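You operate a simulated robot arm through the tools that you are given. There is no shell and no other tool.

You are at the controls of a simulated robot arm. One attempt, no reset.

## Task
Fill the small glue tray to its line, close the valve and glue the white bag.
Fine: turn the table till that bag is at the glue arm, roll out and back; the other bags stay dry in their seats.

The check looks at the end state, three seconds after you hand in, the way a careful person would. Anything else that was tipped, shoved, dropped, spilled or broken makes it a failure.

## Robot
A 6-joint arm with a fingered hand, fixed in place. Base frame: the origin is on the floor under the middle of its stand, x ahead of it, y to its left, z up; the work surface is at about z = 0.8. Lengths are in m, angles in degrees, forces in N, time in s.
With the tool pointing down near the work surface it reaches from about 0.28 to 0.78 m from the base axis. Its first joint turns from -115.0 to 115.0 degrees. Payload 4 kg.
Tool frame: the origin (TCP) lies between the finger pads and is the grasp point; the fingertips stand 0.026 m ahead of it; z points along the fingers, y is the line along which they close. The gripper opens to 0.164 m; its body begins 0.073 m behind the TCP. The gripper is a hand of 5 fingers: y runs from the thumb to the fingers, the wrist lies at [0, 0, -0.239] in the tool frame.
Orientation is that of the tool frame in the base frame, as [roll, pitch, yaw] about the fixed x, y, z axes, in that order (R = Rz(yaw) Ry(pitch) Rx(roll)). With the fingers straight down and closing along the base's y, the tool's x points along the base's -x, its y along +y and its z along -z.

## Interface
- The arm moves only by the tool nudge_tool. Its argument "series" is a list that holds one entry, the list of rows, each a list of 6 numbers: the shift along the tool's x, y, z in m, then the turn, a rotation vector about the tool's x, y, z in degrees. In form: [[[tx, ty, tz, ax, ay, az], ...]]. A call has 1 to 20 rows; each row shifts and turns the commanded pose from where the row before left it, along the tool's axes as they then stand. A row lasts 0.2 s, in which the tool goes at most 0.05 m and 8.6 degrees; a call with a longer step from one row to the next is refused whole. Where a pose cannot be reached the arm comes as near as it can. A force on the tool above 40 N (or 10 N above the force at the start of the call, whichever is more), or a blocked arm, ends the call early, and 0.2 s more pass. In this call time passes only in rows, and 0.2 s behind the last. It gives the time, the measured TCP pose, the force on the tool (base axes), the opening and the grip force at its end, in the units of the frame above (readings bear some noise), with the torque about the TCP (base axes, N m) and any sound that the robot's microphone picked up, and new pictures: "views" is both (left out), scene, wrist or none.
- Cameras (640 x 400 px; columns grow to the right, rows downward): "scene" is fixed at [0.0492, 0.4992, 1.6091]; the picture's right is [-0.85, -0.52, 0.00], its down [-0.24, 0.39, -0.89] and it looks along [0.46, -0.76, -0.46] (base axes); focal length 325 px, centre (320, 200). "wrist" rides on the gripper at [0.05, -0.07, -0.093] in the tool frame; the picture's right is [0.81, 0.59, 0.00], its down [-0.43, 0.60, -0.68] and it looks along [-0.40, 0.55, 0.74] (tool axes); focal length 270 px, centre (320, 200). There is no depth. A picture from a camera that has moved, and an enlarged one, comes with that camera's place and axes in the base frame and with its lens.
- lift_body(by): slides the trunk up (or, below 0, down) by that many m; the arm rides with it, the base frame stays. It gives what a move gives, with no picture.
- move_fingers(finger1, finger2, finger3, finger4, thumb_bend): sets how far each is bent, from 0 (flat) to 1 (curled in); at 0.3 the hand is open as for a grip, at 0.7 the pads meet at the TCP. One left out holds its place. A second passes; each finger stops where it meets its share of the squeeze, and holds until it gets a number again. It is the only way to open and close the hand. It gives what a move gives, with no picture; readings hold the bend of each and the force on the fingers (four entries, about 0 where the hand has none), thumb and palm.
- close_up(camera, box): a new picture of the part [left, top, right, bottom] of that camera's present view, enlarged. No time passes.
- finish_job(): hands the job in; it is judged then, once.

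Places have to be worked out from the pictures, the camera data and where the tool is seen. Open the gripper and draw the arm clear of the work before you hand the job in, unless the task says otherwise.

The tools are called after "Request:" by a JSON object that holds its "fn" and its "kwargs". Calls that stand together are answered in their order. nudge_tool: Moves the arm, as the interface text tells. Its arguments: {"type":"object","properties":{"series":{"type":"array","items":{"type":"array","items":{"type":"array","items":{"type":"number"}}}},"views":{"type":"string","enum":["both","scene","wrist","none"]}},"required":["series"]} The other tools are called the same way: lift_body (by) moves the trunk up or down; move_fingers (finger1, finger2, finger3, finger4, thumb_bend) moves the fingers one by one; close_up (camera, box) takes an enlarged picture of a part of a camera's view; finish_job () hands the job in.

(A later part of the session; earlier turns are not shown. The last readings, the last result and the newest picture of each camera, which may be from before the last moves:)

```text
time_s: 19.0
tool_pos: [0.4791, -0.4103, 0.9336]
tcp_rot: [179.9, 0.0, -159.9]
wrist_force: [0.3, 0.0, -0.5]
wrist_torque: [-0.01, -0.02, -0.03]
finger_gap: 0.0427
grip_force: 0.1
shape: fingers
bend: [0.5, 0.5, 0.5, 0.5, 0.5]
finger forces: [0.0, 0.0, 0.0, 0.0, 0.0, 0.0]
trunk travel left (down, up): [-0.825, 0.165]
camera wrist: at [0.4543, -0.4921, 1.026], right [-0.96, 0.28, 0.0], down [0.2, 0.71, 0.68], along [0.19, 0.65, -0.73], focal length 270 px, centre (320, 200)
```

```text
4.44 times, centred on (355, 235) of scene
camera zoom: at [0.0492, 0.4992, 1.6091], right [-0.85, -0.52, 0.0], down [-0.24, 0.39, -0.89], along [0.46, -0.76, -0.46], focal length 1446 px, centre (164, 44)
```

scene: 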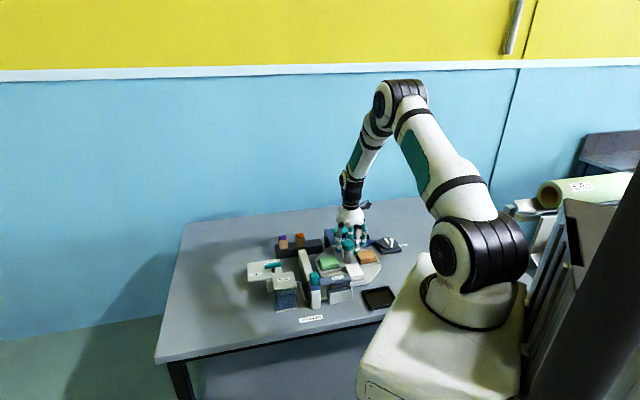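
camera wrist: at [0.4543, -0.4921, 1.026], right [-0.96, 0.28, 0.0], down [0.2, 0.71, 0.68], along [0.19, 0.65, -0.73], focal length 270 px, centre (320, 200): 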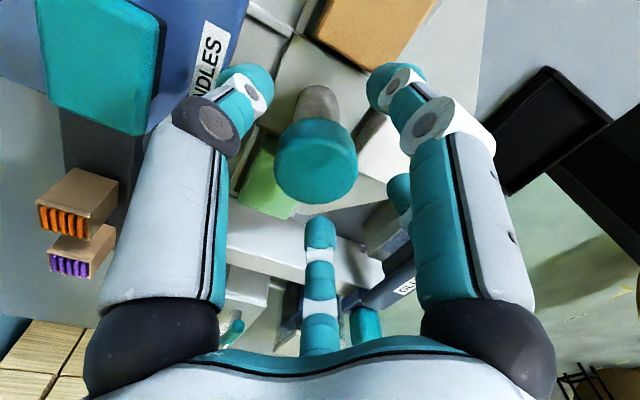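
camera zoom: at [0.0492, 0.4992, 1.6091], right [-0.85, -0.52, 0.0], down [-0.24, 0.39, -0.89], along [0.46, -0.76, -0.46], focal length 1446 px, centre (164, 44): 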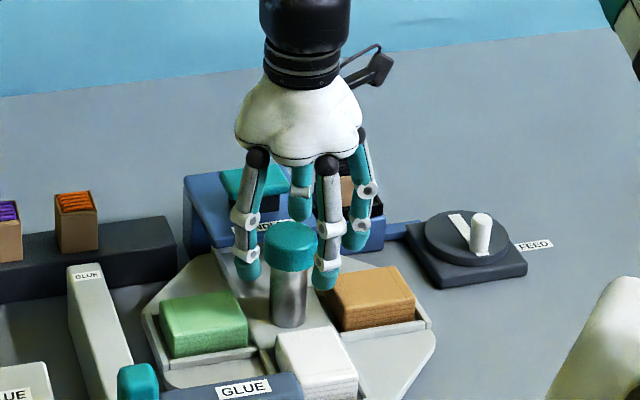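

The cap axis reads (0.481, -0.410), within 2 mm of the tool. I lower to 0.898 so the pads are at cap height, then close all the fingers on it.

Request:
{"fn": "nudge_tool", "kwargs": {"series": [[[-0.0007, -0.0003, 0.018, 0, 0, 0], [-0.0007, -0.0003, 0.018, 0, 0, 0]]], "views": "scene"}}

Request:
{"fn": "move_fingers", "kwargs": {"finger1": 0.75, "finger2": 0.75, "finger3": 0.75, "finger4": 0.75, "thumb_bend": 0.75}}

Request:
{"fn": "close_up", "kwargs": {"camera": "scene", "box": [315, 190, 395, 280]}}

Request:
{"fn": "close_up", "kwargs": {"camera": "wrist", "box": [180, 40, 460, 220]}}

```text
time_s: 19.6
tool_pos: [0.4808, -0.4094, 0.8973]
tcp_rot: [179.7, 0.0, -159.9]
wrist_force: [0.6, -0.9, -1.0]
wrist_torque: [0.0, 0.0, 0.01]
finger_gap: 0.0424
grip_force: 0.0
shape: fingers
bend: [0.5, 0.5, 0.5, 0.5, 0.5]
finger forces: [0.0, 0.1, 0.1, 0.0, 0.0, 0.0]
trunk travel left (down, up): [-0.825, 0.165]
```

scene: 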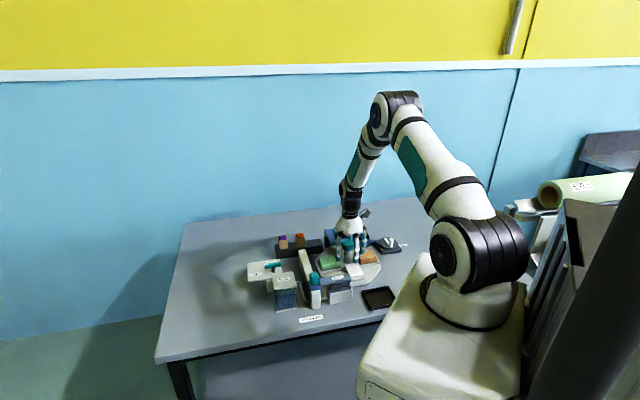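

```text
time_s: 20.6
tool_pos: [0.4809, -0.4105, 0.8978]
tcp_rot: [180.0, -0.1, -160.0]
wrist_force: [1.7, -6.3, -2.3]
wrist_torque: [-0.03, -0.02, -0.02]
finger_gap: 0.0104
grip_force: 25.2
shape: fingers
bend: [0.64, 0.64, 0.64, 0.64, 0.64]
finger forces: [7.8, 8.6, 8.8, 7.9, 16.9, 0.0]
trunk travel left (down, up): [-0.825, 0.165]
```

```text
4.44 times, centred on (355, 235) of scene
camera zoom: at [0.0492, 0.4992, 1.6091], right [-0.85, -0.52, 0.0], down [-0.24, 0.39, -0.89], along [0.46, -0.76, -0.46], focal length 1446 px, centre (164, 44)
```

zoom: 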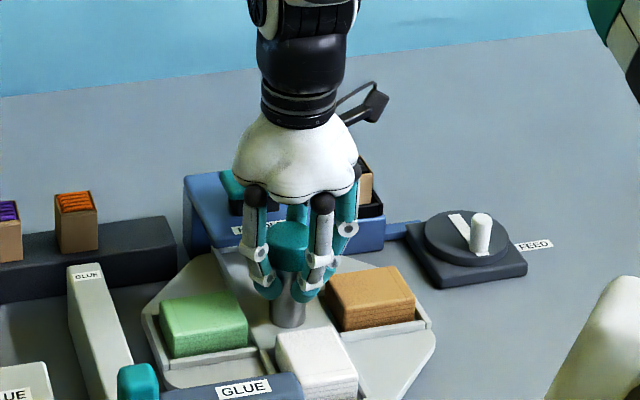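

```text
2.22 times, centred on (320, 130) of wrist
camera zoom: at [0.4559, -0.4929, 0.99], right [-0.96, 0.28, 0.0], down [0.2, 0.71, 0.68], along [0.19, 0.65, -0.73], focal length 601 px, centre (320, 356)
```

zoom: 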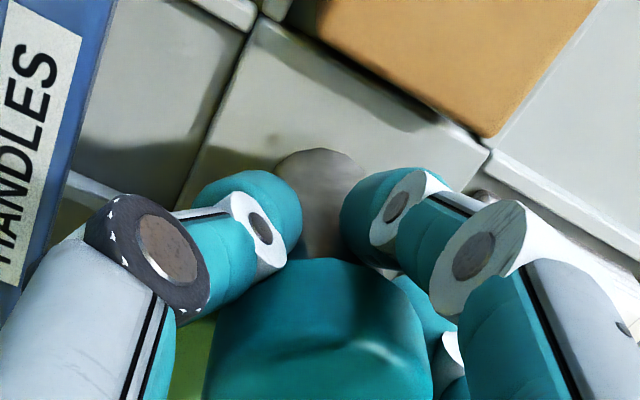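

All five fingers hold the cap evenly (about 25 N). I turn clockwise a little first to feel the table's resistance.

Request:
{"fn": "nudge_tool", "kwargs": {"series": [[[0, 0, 0, 0, 0, 5], [0, 0, 0, 0, 0, 5], [0, 0, 0, 0, 0, 5]]], "views": "scene"}}

Request:
{"fn": "close_up", "kwargs": {"camera": "scene", "box": [305, 205, 405, 295]}}

```text
time_s: 21.4
tool_pos: [0.4803, -0.4104, 0.8973]
tcp_rot: [179.8, 0.0, -175.2]
wrist_force: [2.7, -6.5, 0.0]
wrist_torque: [-0.05, -0.09, 0.05]
finger_gap: 0.0103
grip_force: 25.3
shape: fingers
bend: [0.64, 0.64, 0.64, 0.64, 0.64]
finger forces: [7.5, 8.3, 9.0, 8.7, 17.4, 0.1]
trunk travel left (down, up): [-0.825, 0.165]
```

scene: 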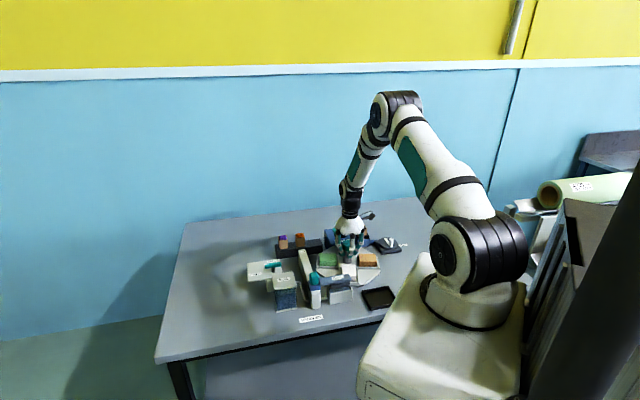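

```text
4.44 times, centred on (355, 250) of scene
camera zoom: at [0.0492, 0.4992, 1.6091], right [-0.85, -0.52, 0.0], down [-0.24, 0.39, -0.89], along [0.46, -0.76, -0.46], focal length 1446 px, centre (164, -22)
```

zoom: 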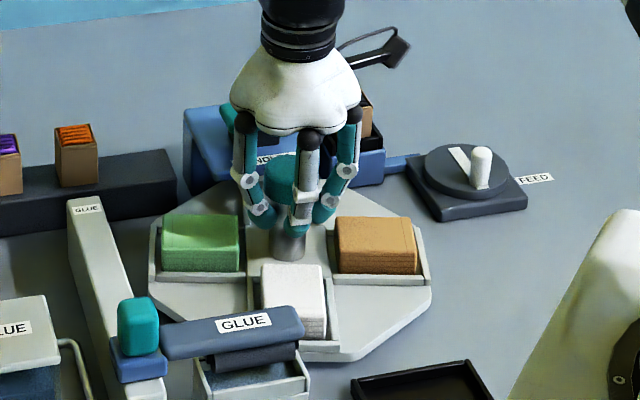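

The table turns freely with the hand, the white bag moving toward the glue side. I continue for most of the rest of the 90°.

Request:
{"fn": "nudge_tool", "kwargs": {"series": [[[0, 0, 0, 0, 0, 6.5], [0, 0, 0, 0, 0, 6.5], [0, 0, 0, 0, 0, 6.5], [0, 0, 0, 0, 0, 6.5], [0, 0, 0, 0, 0, 6.5], [0, 0, 0, 0, 0, 6.5], [0, 0, 0, 0, 0, 6.5], [0, 0, 0, 0, 0, 6.5], [0, 0, 0, 0, 0, 6.5], [0, 0, 0, 0, 0, 6.5]]], "views": "both"}}

Request:
{"fn": "close_up", "kwargs": {"camera": "scene", "box": [305, 205, 405, 295]}}

```text
time_s: 23.6
tool_pos: [0.4801, -0.409, 0.8979]
tcp_rot: [179.9, -0.1, 119.9]
wrist_force: [2.0, -4.8, 0.1]
wrist_torque: [-0.09, -0.14, -0.03]
finger_gap: 0.0102
grip_force: 25.7
shape: fingers
bend: [0.64, 0.64, 0.63, 0.63, 0.64]
finger forces: [6.7, 9.6, 10.3, 9.5, 15.0, 0.0]
trunk travel left (down, up): [-0.825, 0.165]
camera wrist: at [0.3938, -0.4004, 0.9902], right [0.11, 0.99, 0.0], down [0.73, -0.08, 0.68], along [0.67, -0.07, -0.74], focal length 270 px, centre (320, 200)
```

scene: 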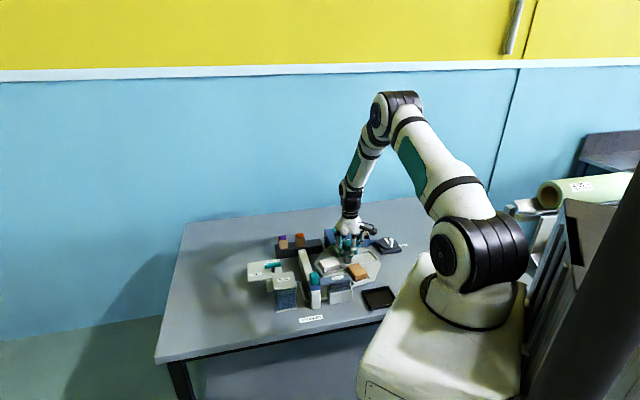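
wrist: 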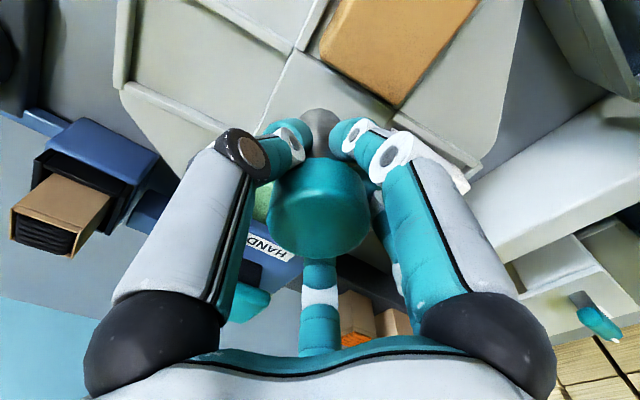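

```text
4.44 times, centred on (355, 250) of scene
camera zoom: at [0.0492, 0.4992, 1.6091], right [-0.85, -0.52, 0.0], down [-0.24, 0.39, -0.89], along [0.46, -0.76, -0.46], focal length 1446 px, centre (164, -22)
```

zoom: 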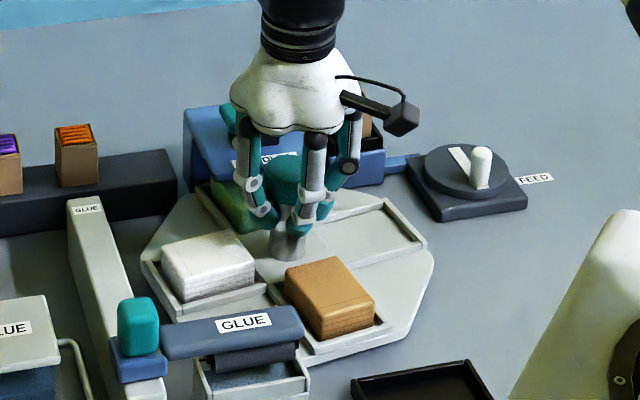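

About 80° done, bags seated. I turn the last 10° and compare the seat edges with the starting picture.

Request:
{"fn": "nudge_tool", "kwargs": {"series": [[[0, 0, 0, 0, 0, 5], [0, 0, 0, 0, 0, 5]]], "views": "none"}}

Request:
{"fn": "close_up", "kwargs": {"camera": "scene", "box": [310, 220, 410, 310]}}

```text
time_s: 24.2
tool_pos: [0.4804, -0.4102, 0.8986]
tcp_rot: [179.9, -0.2, 109.8]
wrist_force: [2.2, -4.4, -0.9]
wrist_torque: [-0.1, -0.2, 0.01]
finger_gap: 0.0095
grip_force: 25.0
shape: fingers
bend: [0.64, 0.64, 0.63, 0.63, 0.64]
finger forces: [7.0, 9.8, 10.4, 8.5, 14.5, 0.1]
trunk travel left (down, up): [-0.825, 0.165]
```

```text
4.44 times, centred on (360, 265) of scene
camera zoom: at [0.0492, 0.4992, 1.6091], right [-0.85, -0.52, 0.0], down [-0.24, 0.39, -0.89], along [0.46, -0.76, -0.46], focal length 1446 px, centre (142, -89)
```

zoom: 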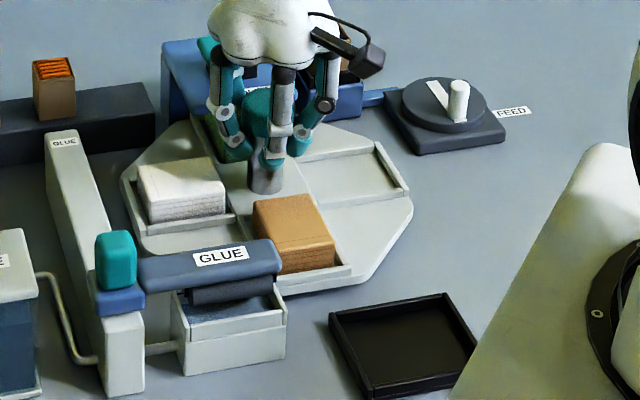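

The rim and the white bag now sit exactly where the rim and the green bag sat at the start. I let go of the knob gently and check it stays.

Request:
{"fn": "move_fingers", "kwargs": {"finger1": 0.5, "finger2": 0.5, "finger3": 0.5, "finger4": 0.5, "thumb_bend": 0.5}}

Request:
{"fn": "nudge_tool", "kwargs": {"series": [[[0, 0, -0.02, 0, 0, 0], [0, 0, -0.03, 0, 0, 0], [0, 0, -0.04, 0, 0, 0], [0, 0, -0.04, 0, 0, 0], [0, 0, -0.03, 0, 0, 0]]], "views": "both"}}

Request:
{"fn": "close_up", "kwargs": {"camera": "scene", "box": [310, 220, 410, 310]}}

Request:
{"fn": "close_up", "kwargs": {"camera": "wrist", "box": [200, 0, 460, 180]}}

```text
time_s: 25.2
tool_pos: [0.4796, -0.41, 0.8974]
tcp_rot: [180.0, -0.1, 110.0]
wrist_force: [0.0, 0.0, -0.5]
wrist_torque: [0.02, 0.0, -0.02]
finger_gap: 0.0422
grip_force: 0.0
shape: fingers
bend: [0.5, 0.5, 0.5, 0.5, 0.5]
finger forces: [0.0, 0.0, 0.1, 0.0, 0.0, 0.0]
trunk travel left (down, up): [-0.825, 0.165]
```

```text
time_s: 26.4
tool_pos: [0.4778, -0.4078, 1.0569]
tcp_rot: [-180.0, -0.1, 110.0]
wrist_force: [-0.3, 0.1, -0.6]
wrist_torque: [-0.05, -0.03, -0.02]
finger_gap: 0.0421
grip_force: 0.1
shape: fingers
bend: [0.5, 0.5, 0.5, 0.5, 0.5]
finger forces: [0.0, 0.0, 0.0, 0.0, 0.0, 0.0]
trunk travel left (down, up): [-0.825, 0.165]
camera wrist: at [0.3955, -0.3855, 1.1505], right [0.28, 0.96, 0.0], down [0.71, -0.2, 0.68], along [0.65, -0.19, -0.74], focal length 270 px, centre (320, 200)
```

scene: 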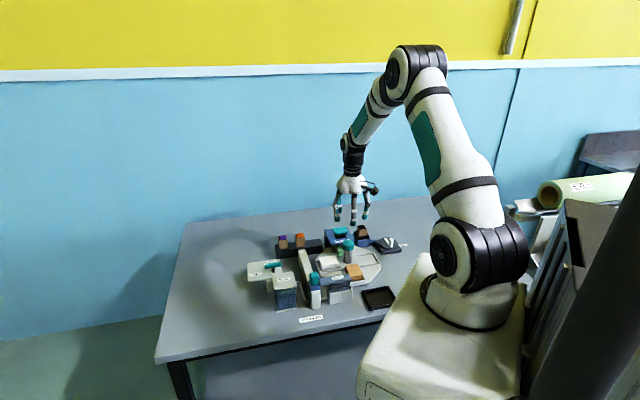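
wrist: 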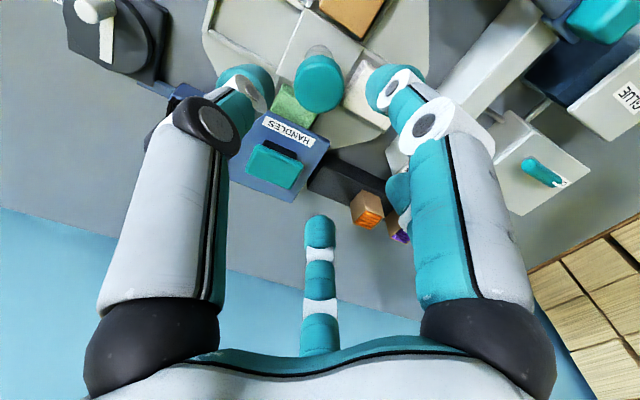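

```text
4.44 times, centred on (360, 265) of scene
camera zoom: at [0.0492, 0.4992, 1.6091], right [-0.85, -0.52, 0.0], down [-0.24, 0.39, -0.89], along [0.46, -0.76, -0.46], focal length 1446 px, centre (142, -89)
```

zoom: 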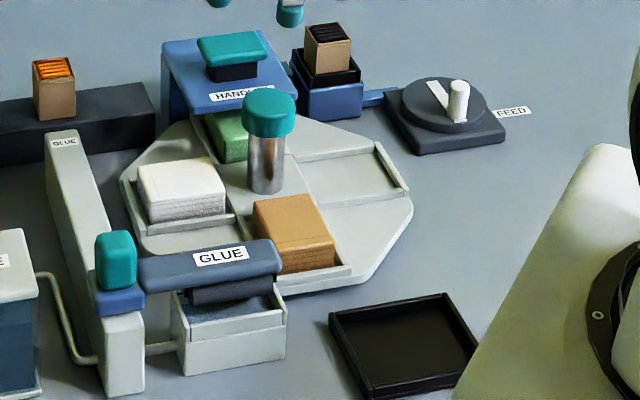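

```text
2.22 times, centred on (330, 90) of wrist
camera zoom: at [0.3955, -0.3855, 1.1505], right [0.28, 0.96, 0.0], down [0.71, -0.2, 0.68], along [0.65, -0.19, -0.74], focal length 601 px, centre (298, 444)
```

zoom: 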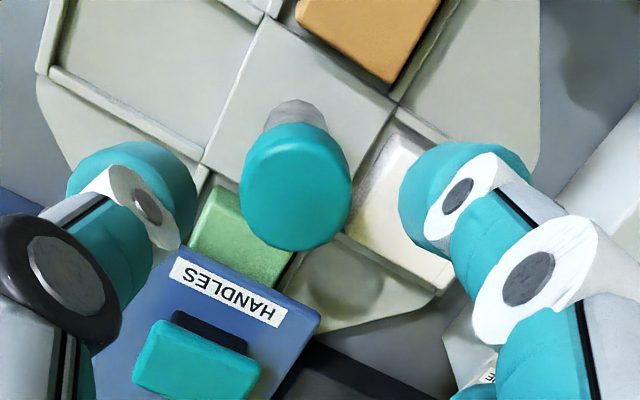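

The table holds its place with the white bag at the glue side. For the valve I'll use the closed hand as a blunt poker, working only from the robot side of the lever where there's room. I close the fist and move over there at safe height for a measuring look.

Request:
{"fn": "move_fingers", "kwargs": {"finger1": 0.7, "finger2": 0.7, "finger3": 0.7, "finger4": 0.7, "thumb_bend": 0.7}}

Request:
{"fn": "nudge_tool", "kwargs": {"series": [[[0.0219, 0.0382, 0, 0, 0, 0], [0.0219, 0.0382, 0, 0, 0, 0], [0.0219, 0.0382, 0, 0, 0, 0], [0.0219, 0.0382, 0, 0, 0, 0], [0.0219, 0.0382, 0, 0, 0, 0]]], "views": "both"}}

Request:
{"fn": "close_up", "kwargs": {"camera": "wrist", "box": [200, 0, 520, 200]}}

Request:
{"fn": "close_up", "kwargs": {"camera": "scene", "box": [240, 180, 330, 310]}}

```text
time_s: 27.4
tool_pos: [0.4804, -0.4099, 1.0567]
tcp_rot: [180.0, -0.2, 110.1]
wrist_force: [0.6, -0.5, -0.4]
wrist_torque: [0.0, -0.01, 0.02]
finger_gap: 0.0
grip_force: 0.1
shape: fingers
bend: [0.68, 0.68, 0.68, 0.68, 0.69]
finger forces: [0.0, 0.0, 0.0, 0.0, 0.0, 0.0]
trunk travel left (down, up): [-0.825, 0.165]
```

```text
time_s: 28.6
tool_pos: [0.6222, -0.2406, 1.0591]
tcp_rot: [-180.0, 0.0, 110.0]
wrist_force: [-1.1, -0.2, 0.4]
wrist_torque: [-0.03, -0.01, 0.01]
finger_gap: 0.0001
grip_force: 0.0
shape: fingers
bend: [0.68, 0.68, 0.68, 0.68, 0.69]
finger forces: [0.0, 0.0, 0.0, 0.0, 0.1, 0.0]
trunk travel left (down, up): [-0.825, 0.165]
camera wrist: at [0.5392, -0.2172, 1.1517], right [0.28, 0.96, 0.0], down [0.71, -0.2, 0.68], along [0.65, -0.19, -0.74], focal length 270 px, centre (320, 200)
```

scene: 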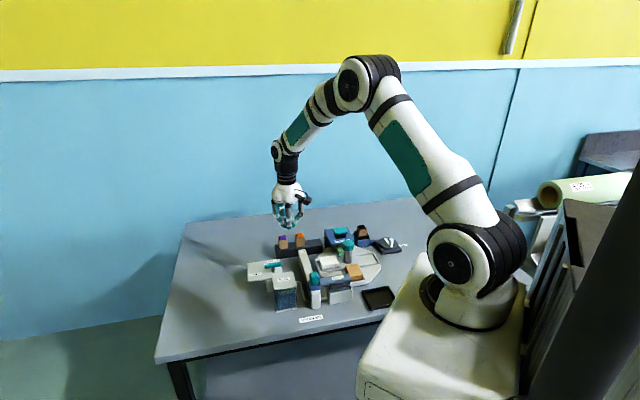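
wrist: 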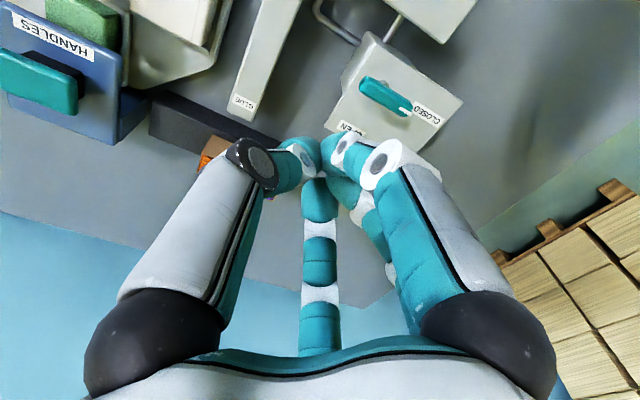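

```text
2.00 times, centred on (360, 100) of wrist
camera zoom: at [0.5392, -0.2172, 1.1517], right [0.28, 0.96, 0.0], down [0.71, -0.2, 0.68], along [0.65, -0.19, -0.74], focal length 541 px, centre (240, 400)
```

zoom: 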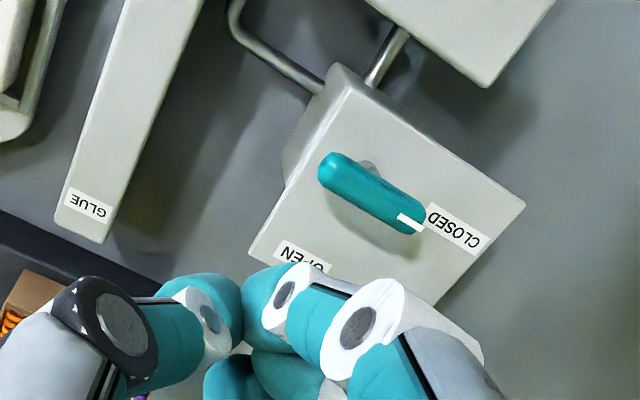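

```text
3.08 times, centred on (285, 245) of scene
camera zoom: at [0.0492, 0.4992, 1.6091], right [-0.85, -0.52, 0.0], down [-0.24, 0.39, -0.89], along [0.46, -0.76, -0.46], focal length 1001 px, centre (428, 62)
```

zoom: 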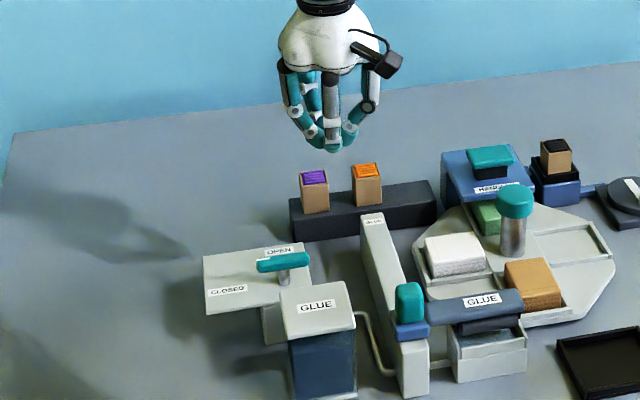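

The lever centre measures (0.656, -0.184), its bar along 45°, and the tank lid edge lies about 57 mm from it at z 0.90. Gripping the bar from above and turning the hand looks feasible, so I check the fist's width close up first.

Request:
{"fn": "close_up", "kwargs": {"camera": "scene", "box": [262, 170, 322, 235]}}

Request:
{"fn": "close_up", "kwargs": {"camera": "wrist", "box": [240, 120, 420, 260]}}

```text
6.15 times, centred on (292, 202) of scene
camera zoom: at [0.0492, 0.4992, 1.6091], right [-0.85, -0.52, 0.0], down [-0.24, 0.39, -0.89], along [0.46, -0.76, -0.46], focal length 2003 px, centre (492, 185)
```

zoom: 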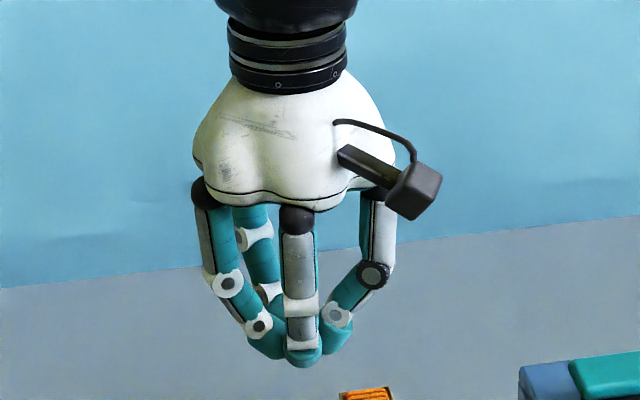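

```text
2.86 times, centred on (330, 190) of wrist
camera zoom: at [0.5392, -0.2172, 1.1517], right [0.28, 0.96, 0.0], down [0.71, -0.2, 0.68], along [0.65, -0.19, -0.74], focal length 772 px, centre (291, 229)
```

zoom: 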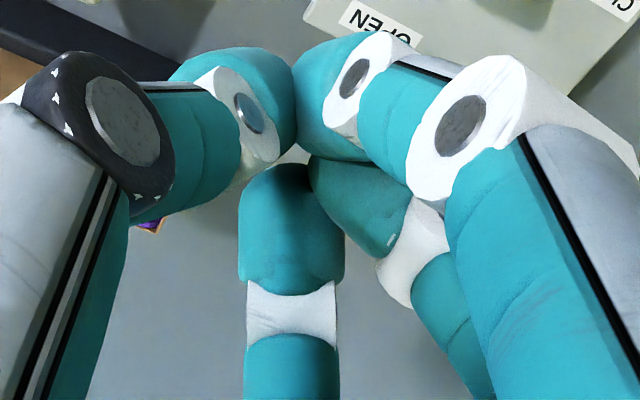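

The closed fingers stay within about 5 cm of the tool axis, so turning over the lever clears the lid. I yaw to -135° up here so the thumb and fingers face the lever's two sides, and open the fingers to 0.5.

Request:
{"fn": "nudge_tool", "kwargs": {"series": [[[0, 0, 0, 0, 0, -8.2], [0, 0, 0, 0, 0, -8.2], [0, 0, 0, 0, 0, -8.2], [0, 0, 0, 0, 0, -8.2], [0, 0, 0, 0, 0, -8.2], [0, 0, 0, 0, 0, -8.2], [0, 0, 0, 0, 0, -8.2], [0, 0, 0, 0, 0, -8.2], [0, 0, 0, 0, 0, -8.2], [0, 0, 0, 0, 0, -8.2], [0, 0, 0, 0, 0, -8.2], [0, 0, 0, 0, 0, -8.2], [0, 0, 0, 0, 0, -8.2], [0, 0, 0, 0, 0, -8.2]]], "views": "none"}}

Request:
{"fn": "move_fingers", "kwargs": {"finger1": 0.5, "finger2": 0.5, "finger3": 0.5, "finger4": 0.5, "thumb_bend": 0.5}}

```text
time_s: 31.6
tool_pos: [0.6232, -0.2414, 1.0592]
tcp_rot: [179.9, 0.0, -135.1]
wrist_force: [1.2, -0.7, 0.3]
wrist_torque: [0.03, 0.03, 0.02]
finger_gap: 0.0
grip_force: 0.1
shape: fingers
bend: [0.68, 0.68, 0.68, 0.68, 0.69]
finger forces: [0.1, 0.0, 0.1, 0.0, 0.0, 0.1]
trunk travel left (down, up): [-0.825, 0.165]
```

```text
time_s: 32.6
tool_pos: [0.6226, -0.2423, 1.0573]
tcp_rot: [179.8, 0.1, -135.2]
wrist_force: [-0.1, -0.1, -0.1]
wrist_torque: [0.01, 0.02, 0.03]
finger_gap: 0.0421
grip_force: 0.1
shape: fingers
bend: [0.5, 0.5, 0.5, 0.5, 0.5]
finger forces: [0.0, 0.0, 0.0, 0.1, 0.0, 0.1]
trunk travel left (down, up): [-0.825, 0.165]
```

Pointing straight down at yaw -135°. I move above the lever and lower to about 1.0 m for an alignment look.

Request:
{"fn": "nudge_tool", "kwargs": {"series": [[[-0.0322, 0.0088, 0, 0, 0, 0], [-0.0322, 0.0088, 0, 0, 0, 0], [0, 0, 0.035, 0, 0, 0], [0, 0, 0.03, 0, 0, 0]]], "views": "both"}}

Request:
{"fn": "close_up", "kwargs": {"camera": "wrist", "box": [200, 20, 440, 190]}}

Request:
{"fn": "close_up", "kwargs": {"camera": "scene", "box": [240, 190, 320, 310]}}

```text
time_s: 33.6
tool_pos: [0.6556, -0.1836, 0.9924]
tcp_rot: [179.8, 0.1, -135.2]
wrist_force: [0.1, -0.4, -0.3]
wrist_torque: [0.01, 0.01, -0.01]
finger_gap: 0.0421
grip_force: 0.1
shape: fingers
bend: [0.5, 0.5, 0.5, 0.5, 0.5]
finger forces: [0.0, 0.0, 0.0, 0.0, 0.1, 0.0]
trunk travel left (down, up): [-0.825, 0.165]
camera wrist: at [0.6685, -0.2688, 1.0846], right [-0.99, -0.15, 0.0], down [-0.11, 0.73, 0.68], along [-0.1, 0.67, -0.73], focal length 270 px, centre (320, 200)
```

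scene: 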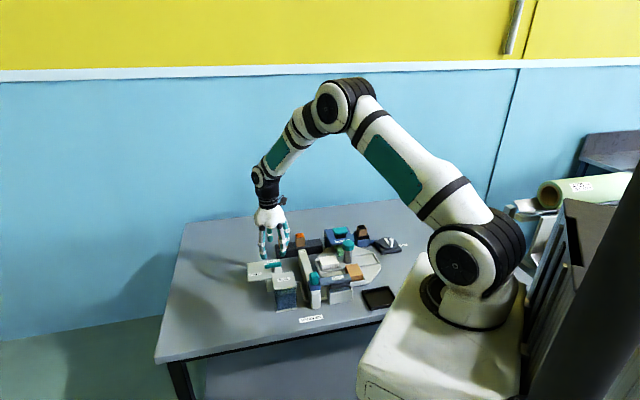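
wrist: 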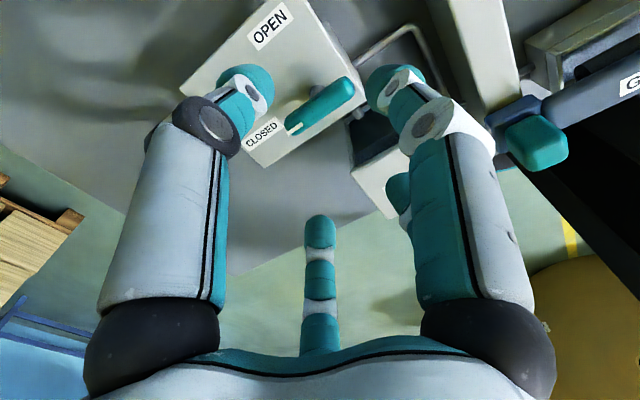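

```text
2.35 times, centred on (320, 105) of wrist
camera zoom: at [0.6685, -0.2688, 1.0846], right [-0.99, -0.15, 0.0], down [-0.11, 0.73, 0.68], along [-0.1, 0.67, -0.73], focal length 636 px, centre (320, 424)
```

zoom: 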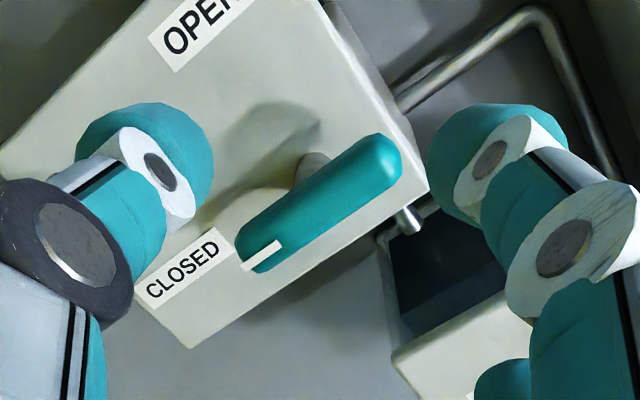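

```text
3.33 times, centred on (280, 250) of scene
camera zoom: at [0.0492, 0.4992, 1.6091], right [-0.85, -0.52, 0.0], down [-0.24, 0.39, -0.89], along [0.46, -0.76, -0.46], focal length 1085 px, centre (453, 33)
```

zoom: 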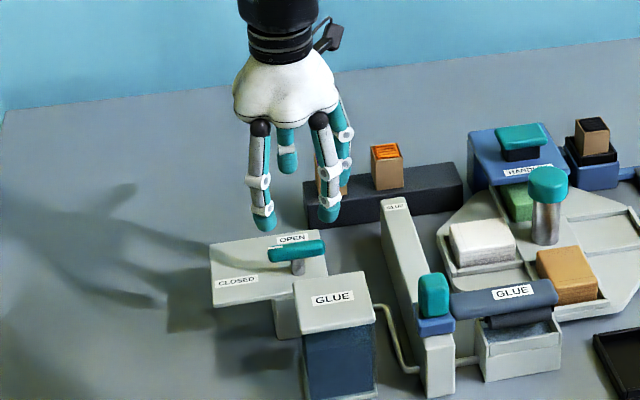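

The lever bar is centred under the tool at (0.657, -0.184), with CLOSED at 45° and OPEN at -45° from it. I go down in two steps around the bar, watching for contact with the lid.

Request:
{"fn": "nudge_tool", "kwargs": {"series": [[[-0.0008, -0.0006, 0.03, 0, 0, 0], [0, 0, 0.03, 0, 0, 0]]], "views": "both"}}

Request:
{"fn": "close_up", "kwargs": {"camera": "wrist", "box": [200, 40, 440, 210]}}

Request:
{"fn": "close_up", "kwargs": {"camera": "scene", "box": [240, 200, 320, 310]}}

```text
time_s: 34.2
tool_pos: [0.6552, -0.1831, 0.9329]
tcp_rot: [179.9, 0.1, -135.2]
wrist_force: [-0.8, 1.4, -1.0]
wrist_torque: [-0.02, 0.03, -0.02]
finger_gap: 0.0422
grip_force: 0.1
shape: fingers
bend: [0.5, 0.5, 0.5, 0.5, 0.5]
finger forces: [0.0, 0.0, 0.0, 0.1, 0.0, 0.1]
trunk travel left (down, up): [-0.825, 0.165]
camera wrist: at [0.6678, -0.2685, 1.0252], right [-0.99, -0.15, 0.0], down [-0.11, 0.73, 0.68], along [-0.1, 0.67, -0.73], focal length 270 px, centre (320, 200)
```

scene: 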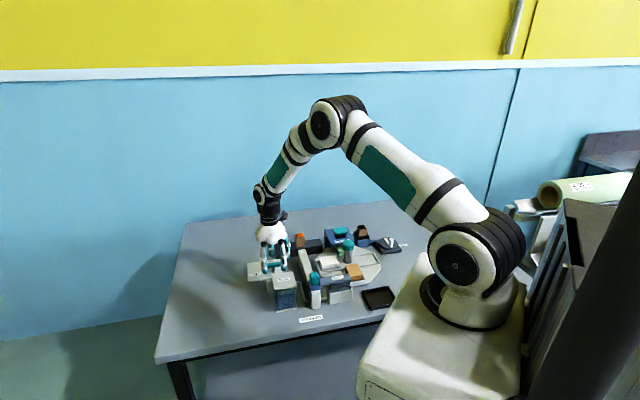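
wrist: 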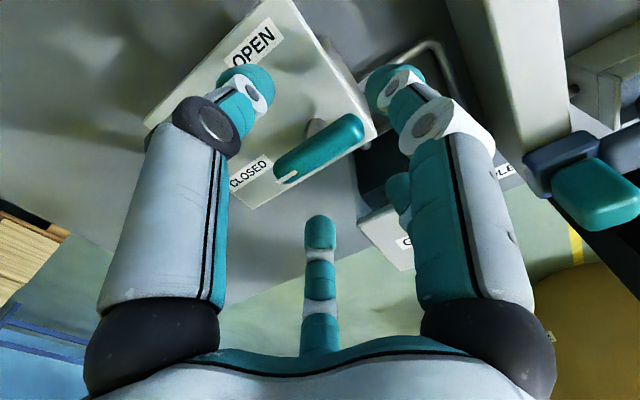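

```text
2.35 times, centred on (320, 125) of wrist
camera zoom: at [0.6678, -0.2685, 1.0252], right [-0.99, -0.15, 0.0], down [-0.11, 0.73, 0.68], along [-0.1, 0.67, -0.73], focal length 636 px, centre (320, 376)
```

zoom: 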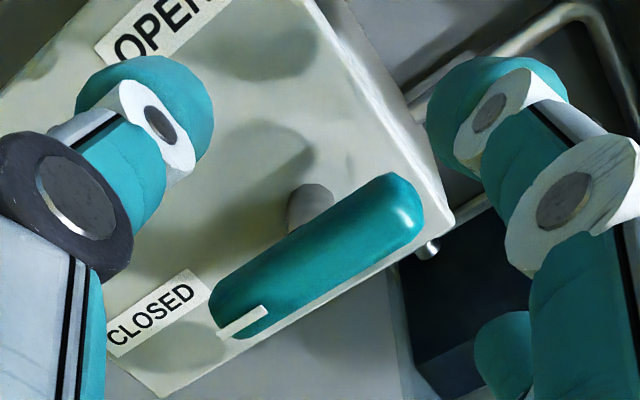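

```text
3.64 times, centred on (280, 255) of scene
camera zoom: at [0.0492, 0.4992, 1.6091], right [-0.85, -0.52, 0.0], down [-0.24, 0.39, -0.89], along [0.46, -0.76, -0.46], focal length 1184 px, centre (466, 0)
```

zoom: 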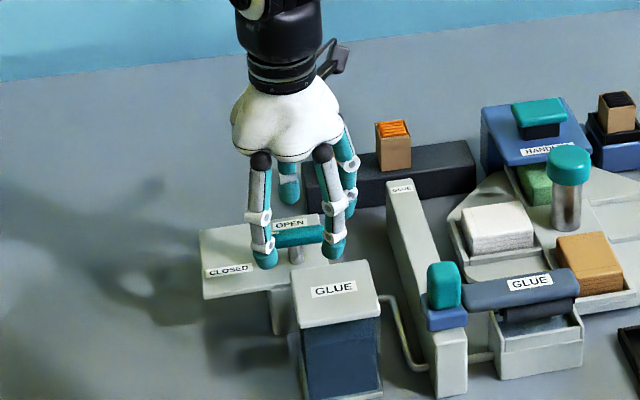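

The two fingers on the lid side pass within about 5 mm of its edge, so I bend those and the thumb a bit more before going lower.

Request:
{"fn": "move_fingers", "kwargs": {"finger2": 0.57, "finger3": 0.57, "thumb_bend": 0.57}}

Request:
{"fn": "close_up", "kwargs": {"camera": "wrist", "box": [200, 40, 440, 240]}}

Request:
{"fn": "close_up", "kwargs": {"camera": "scene", "box": [250, 210, 310, 290]}}

```text
time_s: 35.2
tool_pos: [0.6547, -0.1829, 0.9335]
tcp_rot: [179.9, 0.1, -135.1]
wrist_force: [-0.2, 0.2, -0.4]
wrist_torque: [0.03, -0.01, -0.01]
finger_gap: 0.0357
grip_force: 0.1
shape: fingers
bend: [0.5, 0.56, 0.56, 0.5, 0.56]
finger forces: [0.0, 0.0, 0.1, 0.1, 0.1, 0.0]
trunk travel left (down, up): [-0.825, 0.165]
```

```text
2.00 times, centred on (320, 140) of wrist
camera zoom: at [0.6676, -0.2684, 1.0256], right [-0.99, -0.15, 0.0], down [-0.11, 0.73, 0.68], along [-0.1, 0.67, -0.73], focal length 541 px, centre (320, 320)
```

zoom: 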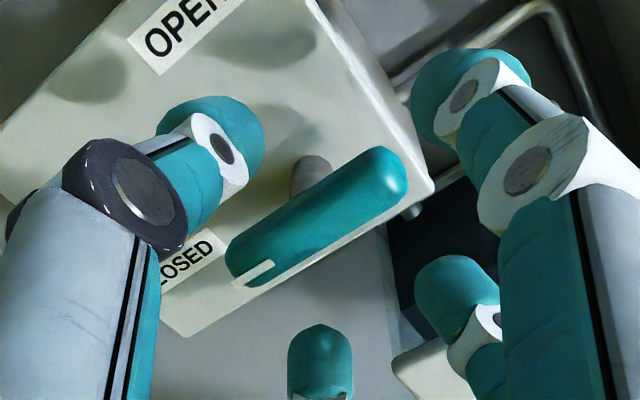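

```text
5.00 times, centred on (280, 250) of scene
camera zoom: at [0.0492, 0.4992, 1.6091], right [-0.85, -0.52, 0.0], down [-0.24, 0.39, -0.89], along [0.46, -0.76, -0.46], focal length 1627 px, centre (520, -50)
```

zoom: 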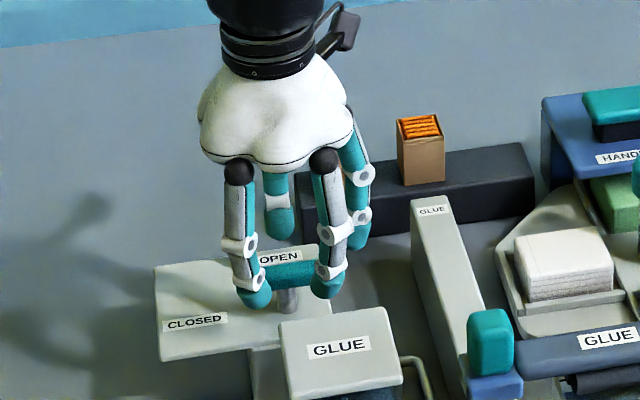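

The bar lies between the thumb and the two opposite fingers with room on all sides. I lower the last 36 mm, shifting 2 mm toward the OPEN side to centre.

Request:
{"fn": "nudge_tool", "kwargs": {"series": [[[-0.0003, -0.0012, 0.018, 0, 0, 0], [0, -0.0012, 0.018, 0, 0, 0]]], "views": "wrist"}}

Request:
{"fn": "close_up", "kwargs": {"camera": "wrist", "box": [200, 60, 440, 260]}}

Request:
{"fn": "close_up", "kwargs": {"camera": "scene", "box": [250, 220, 310, 300]}}

```text
time_s: 35.8
tool_pos: [0.6582, -0.1843, 0.8986]
tcp_rot: [179.9, 0.2, -135.2]
wrist_force: [-0.5, 0.1, 7.7]
wrist_torque: [0.11, -0.13, -0.01]
finger_gap: 0.036
grip_force: 4.2
shape: fingers
bend: [0.5, 0.56, 0.56, 0.5, 0.56]
finger forces: [0.0, 3.0, 0.2, 4.8, 0.0, 0.0]
trunk travel left (down, up): [-0.825, 0.165]
camera wrist: at [0.6699, -0.2696, 0.9914], right [-0.99, -0.15, 0.0], down [-0.11, 0.73, 0.68], along [-0.1, 0.67, -0.73], focal length 270 px, centre (320, 200)
```

wrist: 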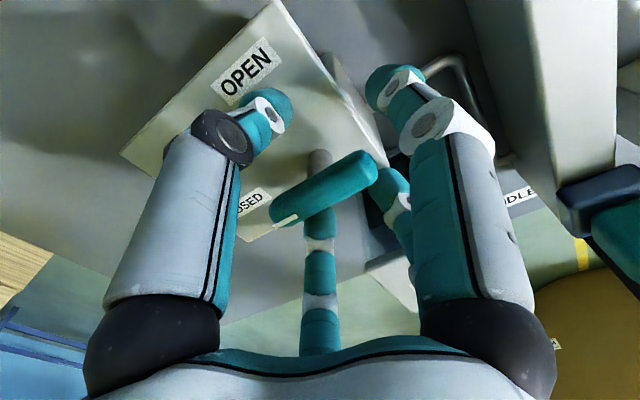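

```text
2.00 times, centred on (320, 160) of wrist
camera zoom: at [0.6699, -0.2696, 0.9914], right [-0.99, -0.15, 0.0], down [-0.11, 0.73, 0.68], along [-0.1, 0.67, -0.73], focal length 541 px, centre (320, 280)
```

zoom: 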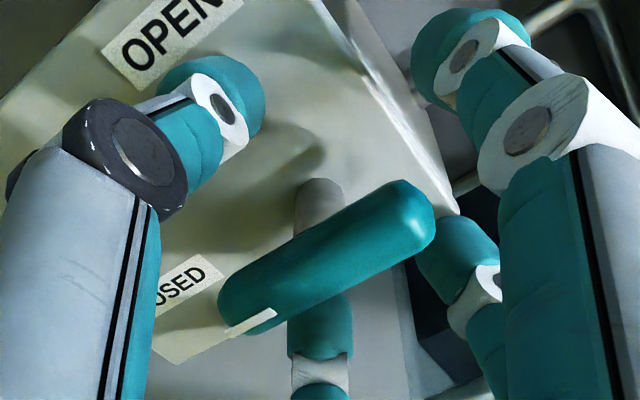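

```text
5.00 times, centred on (280, 260) of scene
camera zoom: at [0.0492, 0.4992, 1.6091], right [-0.85, -0.52, 0.0], down [-0.24, 0.39, -0.89], along [0.46, -0.76, -0.46], focal length 1627 px, centre (520, -100)
```

zoom: 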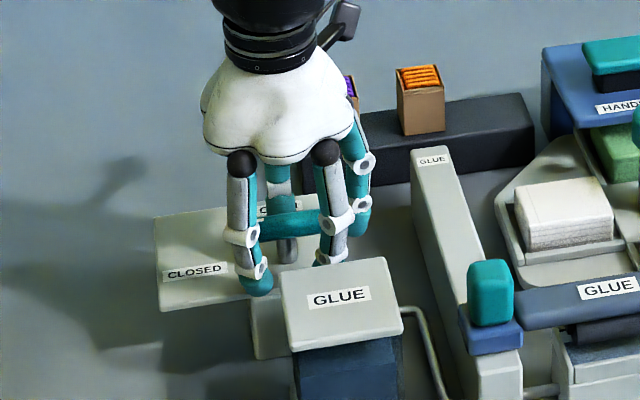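

Fingers 2 and 4 touch the valve plate lightly (about 8 N upward), so the tips reach lower than I assumed. I raise 6 mm before closing.

Request:
{"fn": "nudge_tool", "kwargs": {"series": [[[0, 0, -0.006, 0, 0, 0]]], "views": "none"}}

```text
time_s: 36.2
tool_pos: [0.6571, -0.1852, 0.903]
tcp_rot: [179.9, 0.1, -135.2]
wrist_force: [-1.1, -0.5, -0.4]
wrist_torque: [-0.02, -0.02, 0.03]
finger_gap: 0.0359
grip_force: 0.0
shape: fingers
bend: [0.5, 0.56, 0.56, 0.5, 0.56]
finger forces: [0.1, 0.1, 0.0, 0.0, 0.0, 0.1]
trunk travel left (down, up): [-0.825, 0.165]
```

Clear of the plate now. I close the thumb and fingers 2 and 3 on the lever's sides.

Request:
{"fn": "move_fingers", "kwargs": {"finger2": 0.75, "finger3": 0.75, "thumb_bend": 0.75}}

Request:
{"fn": "close_up", "kwargs": {"camera": "wrist", "box": [200, 60, 440, 260]}}

Request:
{"fn": "close_up", "kwargs": {"camera": "scene", "box": [250, 220, 310, 300]}}

```text
time_s: 37.2
tool_pos: [0.6565, -0.184, 0.9021]
tcp_rot: [179.8, 0.0, -135.1]
wrist_force: [-2.4, 1.5, -10.2]
wrist_torque: [-0.01, 0.06, -0.03]
finger_gap: 0.0316
grip_force: 11.7
shape: fingers
bend: [0.5, 0.66, 0.66, 0.5, 0.68]
finger forces: [0.0, 7.0, 7.1, 0.0, 10.3, 0.1]
trunk travel left (down, up): [-0.825, 0.165]
```

```text
2.00 times, centred on (320, 160) of wrist
camera zoom: at [0.67, -0.2694, 0.9943], right [-0.99, -0.15, 0.0], down [-0.11, 0.72, 0.68], along [-0.11, 0.67, -0.73], focal length 541 px, centre (320, 280)
```

zoom: 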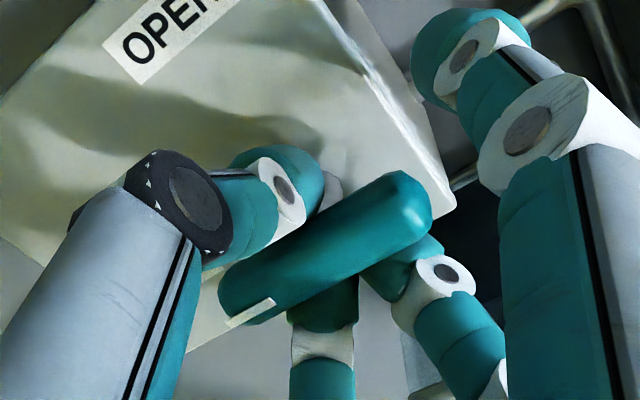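

```text
5.00 times, centred on (280, 260) of scene
camera zoom: at [0.0492, 0.4992, 1.6091], right [-0.85, -0.52, 0.0], down [-0.24, 0.39, -0.89], along [0.46, -0.76, -0.46], focal length 1627 px, centre (520, -100)
```

zoom: 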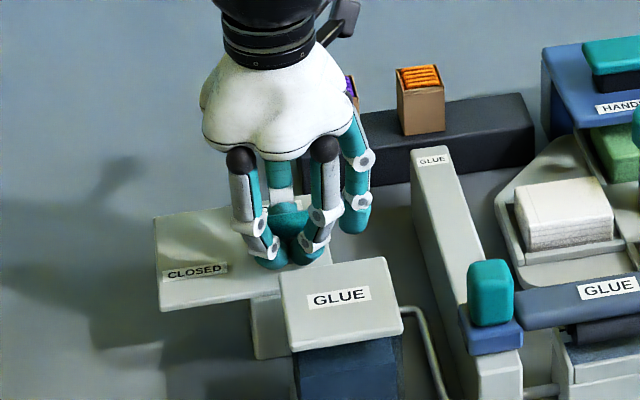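

The bar is held between thumb and fingers 2 and 3. I bring fingers 1 and 4 in too, so finger 1 won't meet the lid when the hand turns.

Request:
{"fn": "move_fingers", "kwargs": {"finger1": 0.6, "finger4": 0.6}}

Request:
{"fn": "close_up", "kwargs": {"camera": "wrist", "box": [200, 60, 440, 260]}}

Request:
{"fn": "close_up", "kwargs": {"camera": "scene", "box": [324, 278, 344, 292]}}

```text
time_s: 38.2
tool_pos: [0.6578, -0.184, 0.902]
tcp_rot: [179.8, 0.0, -135.3]
wrist_force: [-3.8, 1.7, -14.8]
wrist_torque: [-0.01, 0.08, -0.02]
finger_gap: 0.0172
grip_force: 14.3
shape: fingers
bend: [0.57, 0.66, 0.66, 0.57, 0.68]
finger forces: [2.4, 7.4, 7.5, 2.7, 9.2, 0.0]
trunk travel left (down, up): [-0.825, 0.165]
```

```text
2.00 times, centred on (320, 160) of wrist
camera zoom: at [0.6704, -0.2696, 0.9945], right [-0.99, -0.15, 0.0], down [-0.11, 0.73, 0.68], along [-0.1, 0.67, -0.73], focal length 541 px, centre (320, 280)
```

zoom: 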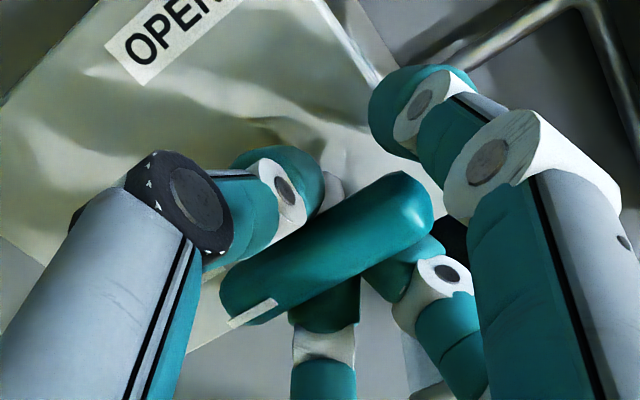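

```text
16.00 times, centred on (334, 285) of scene
camera zoom: at [0.0492, 0.4992, 1.6091], right [-0.85, -0.52, 0.0], down [-0.24, 0.39, -0.89], along [0.46, -0.76, -0.46], focal length 5207 px, centre (96, -1160)
```

zoom: 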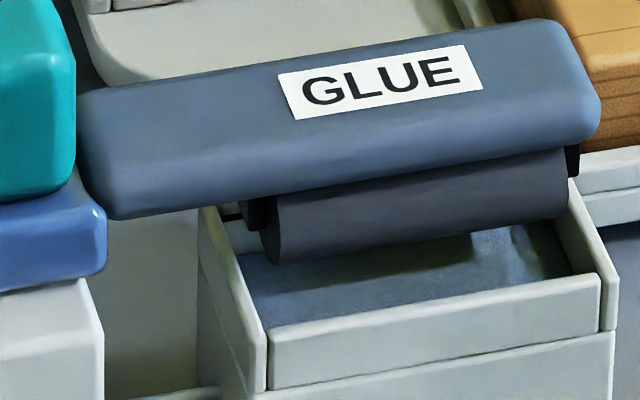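

The tray view is clear of the arm, line visible at the back corner. I open the valve about 24° and look at the tray.

Request:
{"fn": "nudge_tool", "kwargs": {"series": [[[0, 0, 0, 0, 0, 8], [0, 0, 0, 0, 0, 8], [0, 0, 0, 0, 0, 8]]], "views": "wrist"}}

Request:
{"fn": "close_up", "kwargs": {"camera": "scene", "box": [324, 278, 344, 292]}}

Request:
{"fn": "close_up", "kwargs": {"camera": "scene", "box": [250, 220, 310, 300]}}

```text
time_s: 39.0
tool_pos: [0.6577, -0.1859, 0.9026]
tcp_rot: [179.9, -0.1, -159.3]
wrist_force: [-6.7, 1.2, -14.6]
wrist_torque: [-0.01, 0.1, 0.05]
finger_gap: 0.0177
grip_force: 14.8
shape: fingers
bend: [0.57, 0.66, 0.66, 0.58, 0.68]
finger forces: [3.3, 7.3, 7.5, 2.2, 8.9, 0.0]
trunk travel left (down, up): [-0.825, 0.165]
camera wrist: at [0.6349, -0.2675, 0.9948], right [-0.96, 0.26, 0.0], down [0.2, 0.71, 0.68], along [0.18, 0.66, -0.73], focal length 270 px, centre (320, 200)
```

wrist: 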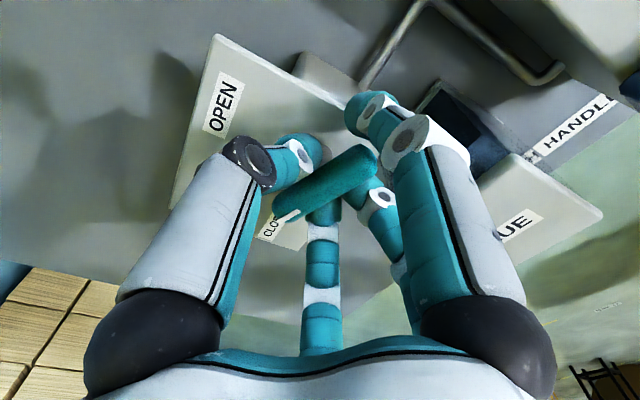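

```text
16.00 times, centred on (334, 285) of scene
camera zoom: at [0.0492, 0.4992, 1.6091], right [-0.85, -0.52, 0.0], down [-0.24, 0.39, -0.89], along [0.46, -0.76, -0.46], focal length 5207 px, centre (96, -1160)
```

zoom: 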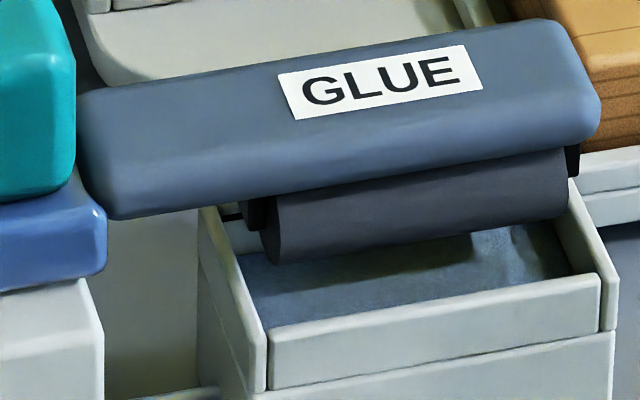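

```text
5.00 times, centred on (280, 260) of scene
camera zoom: at [0.0492, 0.4992, 1.6091], right [-0.85, -0.52, 0.0], down [-0.24, 0.39, -0.89], along [0.46, -0.76, -0.46], focal length 1627 px, centre (520, -100)
```

zoom: 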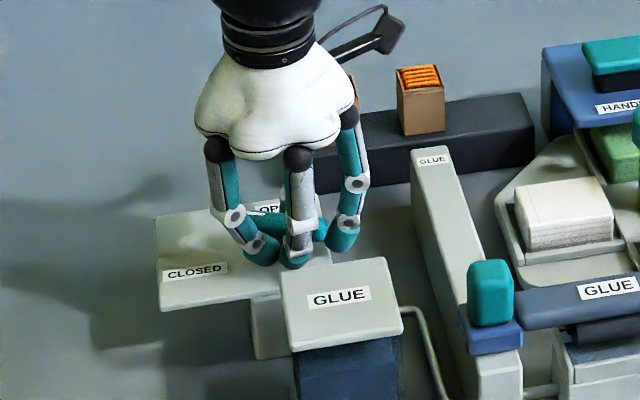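

The lever follows the hand; no change in the tray yet. I open another 16° and look again.

Request:
{"fn": "nudge_tool", "kwargs": {"series": [[[0, 0, 0, 0, 0, 8], [0, 0, 0, 0, 0, 8]]], "views": "none"}}

Request:
{"fn": "close_up", "kwargs": {"camera": "scene", "box": [324, 278, 344, 292]}}

```text
time_s: 39.6
tool_pos: [0.6581, -0.1833, 0.9024]
tcp_rot: [179.8, -0.1, -175.4]
wrist_force: [-7.1, 1.4, -15.8]
wrist_torque: [0.01, 0.1, 0.0]
finger_gap: 0.0181
grip_force: 14.9
shape: fingers
bend: [0.57, 0.66, 0.66, 0.58, 0.68]
finger forces: [3.7, 7.3, 7.1, 2.0, 9.3, 0.0]
trunk travel left (down, up): [-0.825, 0.165]
```

```text
16.00 times, centred on (334, 285) of scene
camera zoom: at [0.0492, 0.4992, 1.6091], right [-0.85, -0.52, 0.0], down [-0.24, 0.39, -0.89], along [0.46, -0.76, -0.46], focal length 5207 px, centre (96, -1160)
```

zoom: 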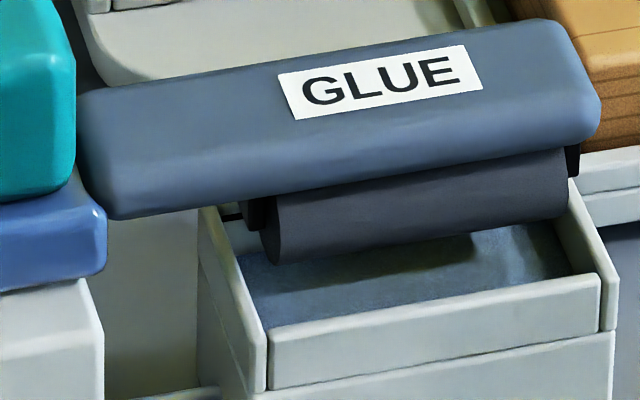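

Still nothing clear at 40°. I open to about 64° and check.

Request:
{"fn": "nudge_tool", "kwargs": {"series": [[[0, 0, 0, 0, 0, 8], [0, 0, 0, 0, 0, 8], [0, 0, 0, 0, 0, 8]]], "views": "none"}}

Request:
{"fn": "close_up", "kwargs": {"camera": "scene", "box": [324, 278, 344, 292]}}

Request:
{"fn": "close_up", "kwargs": {"camera": "scene", "box": [250, 220, 310, 300]}}

```text
time_s: 40.4
tool_pos: [0.6578, -0.1839, 0.9024]
tcp_rot: [179.9, -0.1, 160.6]
wrist_force: [-8.2, 1.5, -15.9]
wrist_torque: [0.02, 0.12, -0.01]
finger_gap: 0.0179
grip_force: 15.5
shape: fingers
bend: [0.57, 0.66, 0.66, 0.58, 0.68]
finger forces: [3.9, 6.7, 6.5, 2.0, 10.6, 0.0]
trunk travel left (down, up): [-0.825, 0.165]
```

```text
16.00 times, centred on (334, 285) of scene
camera zoom: at [0.0492, 0.4992, 1.6091], right [-0.85, -0.52, 0.0], down [-0.24, 0.39, -0.89], along [0.46, -0.76, -0.46], focal length 5207 px, centre (96, -1160)
```

zoom: 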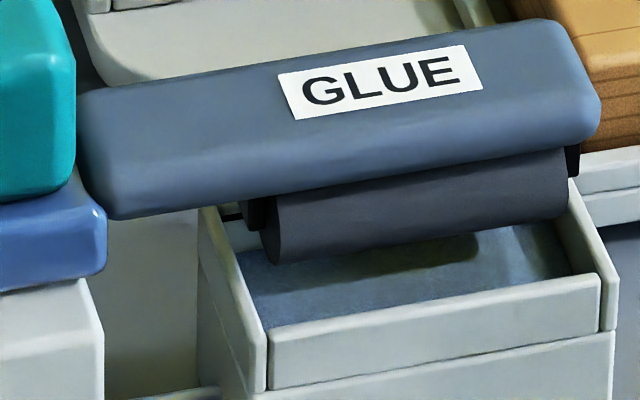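

```text
5.00 times, centred on (280, 260) of scene
camera zoom: at [0.0492, 0.4992, 1.6091], right [-0.85, -0.52, 0.0], down [-0.24, 0.39, -0.89], along [0.46, -0.76, -0.46], focal length 1627 px, centre (520, -100)
```

zoom: 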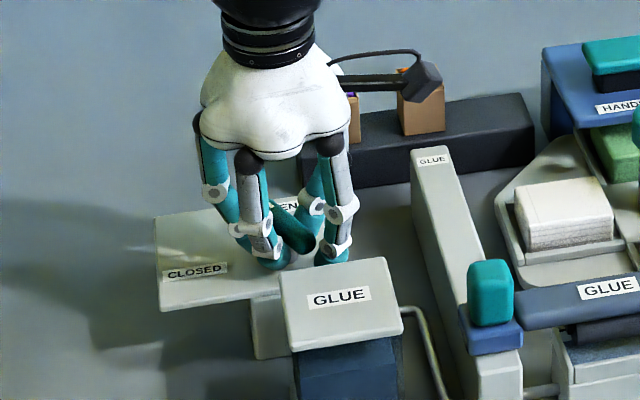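

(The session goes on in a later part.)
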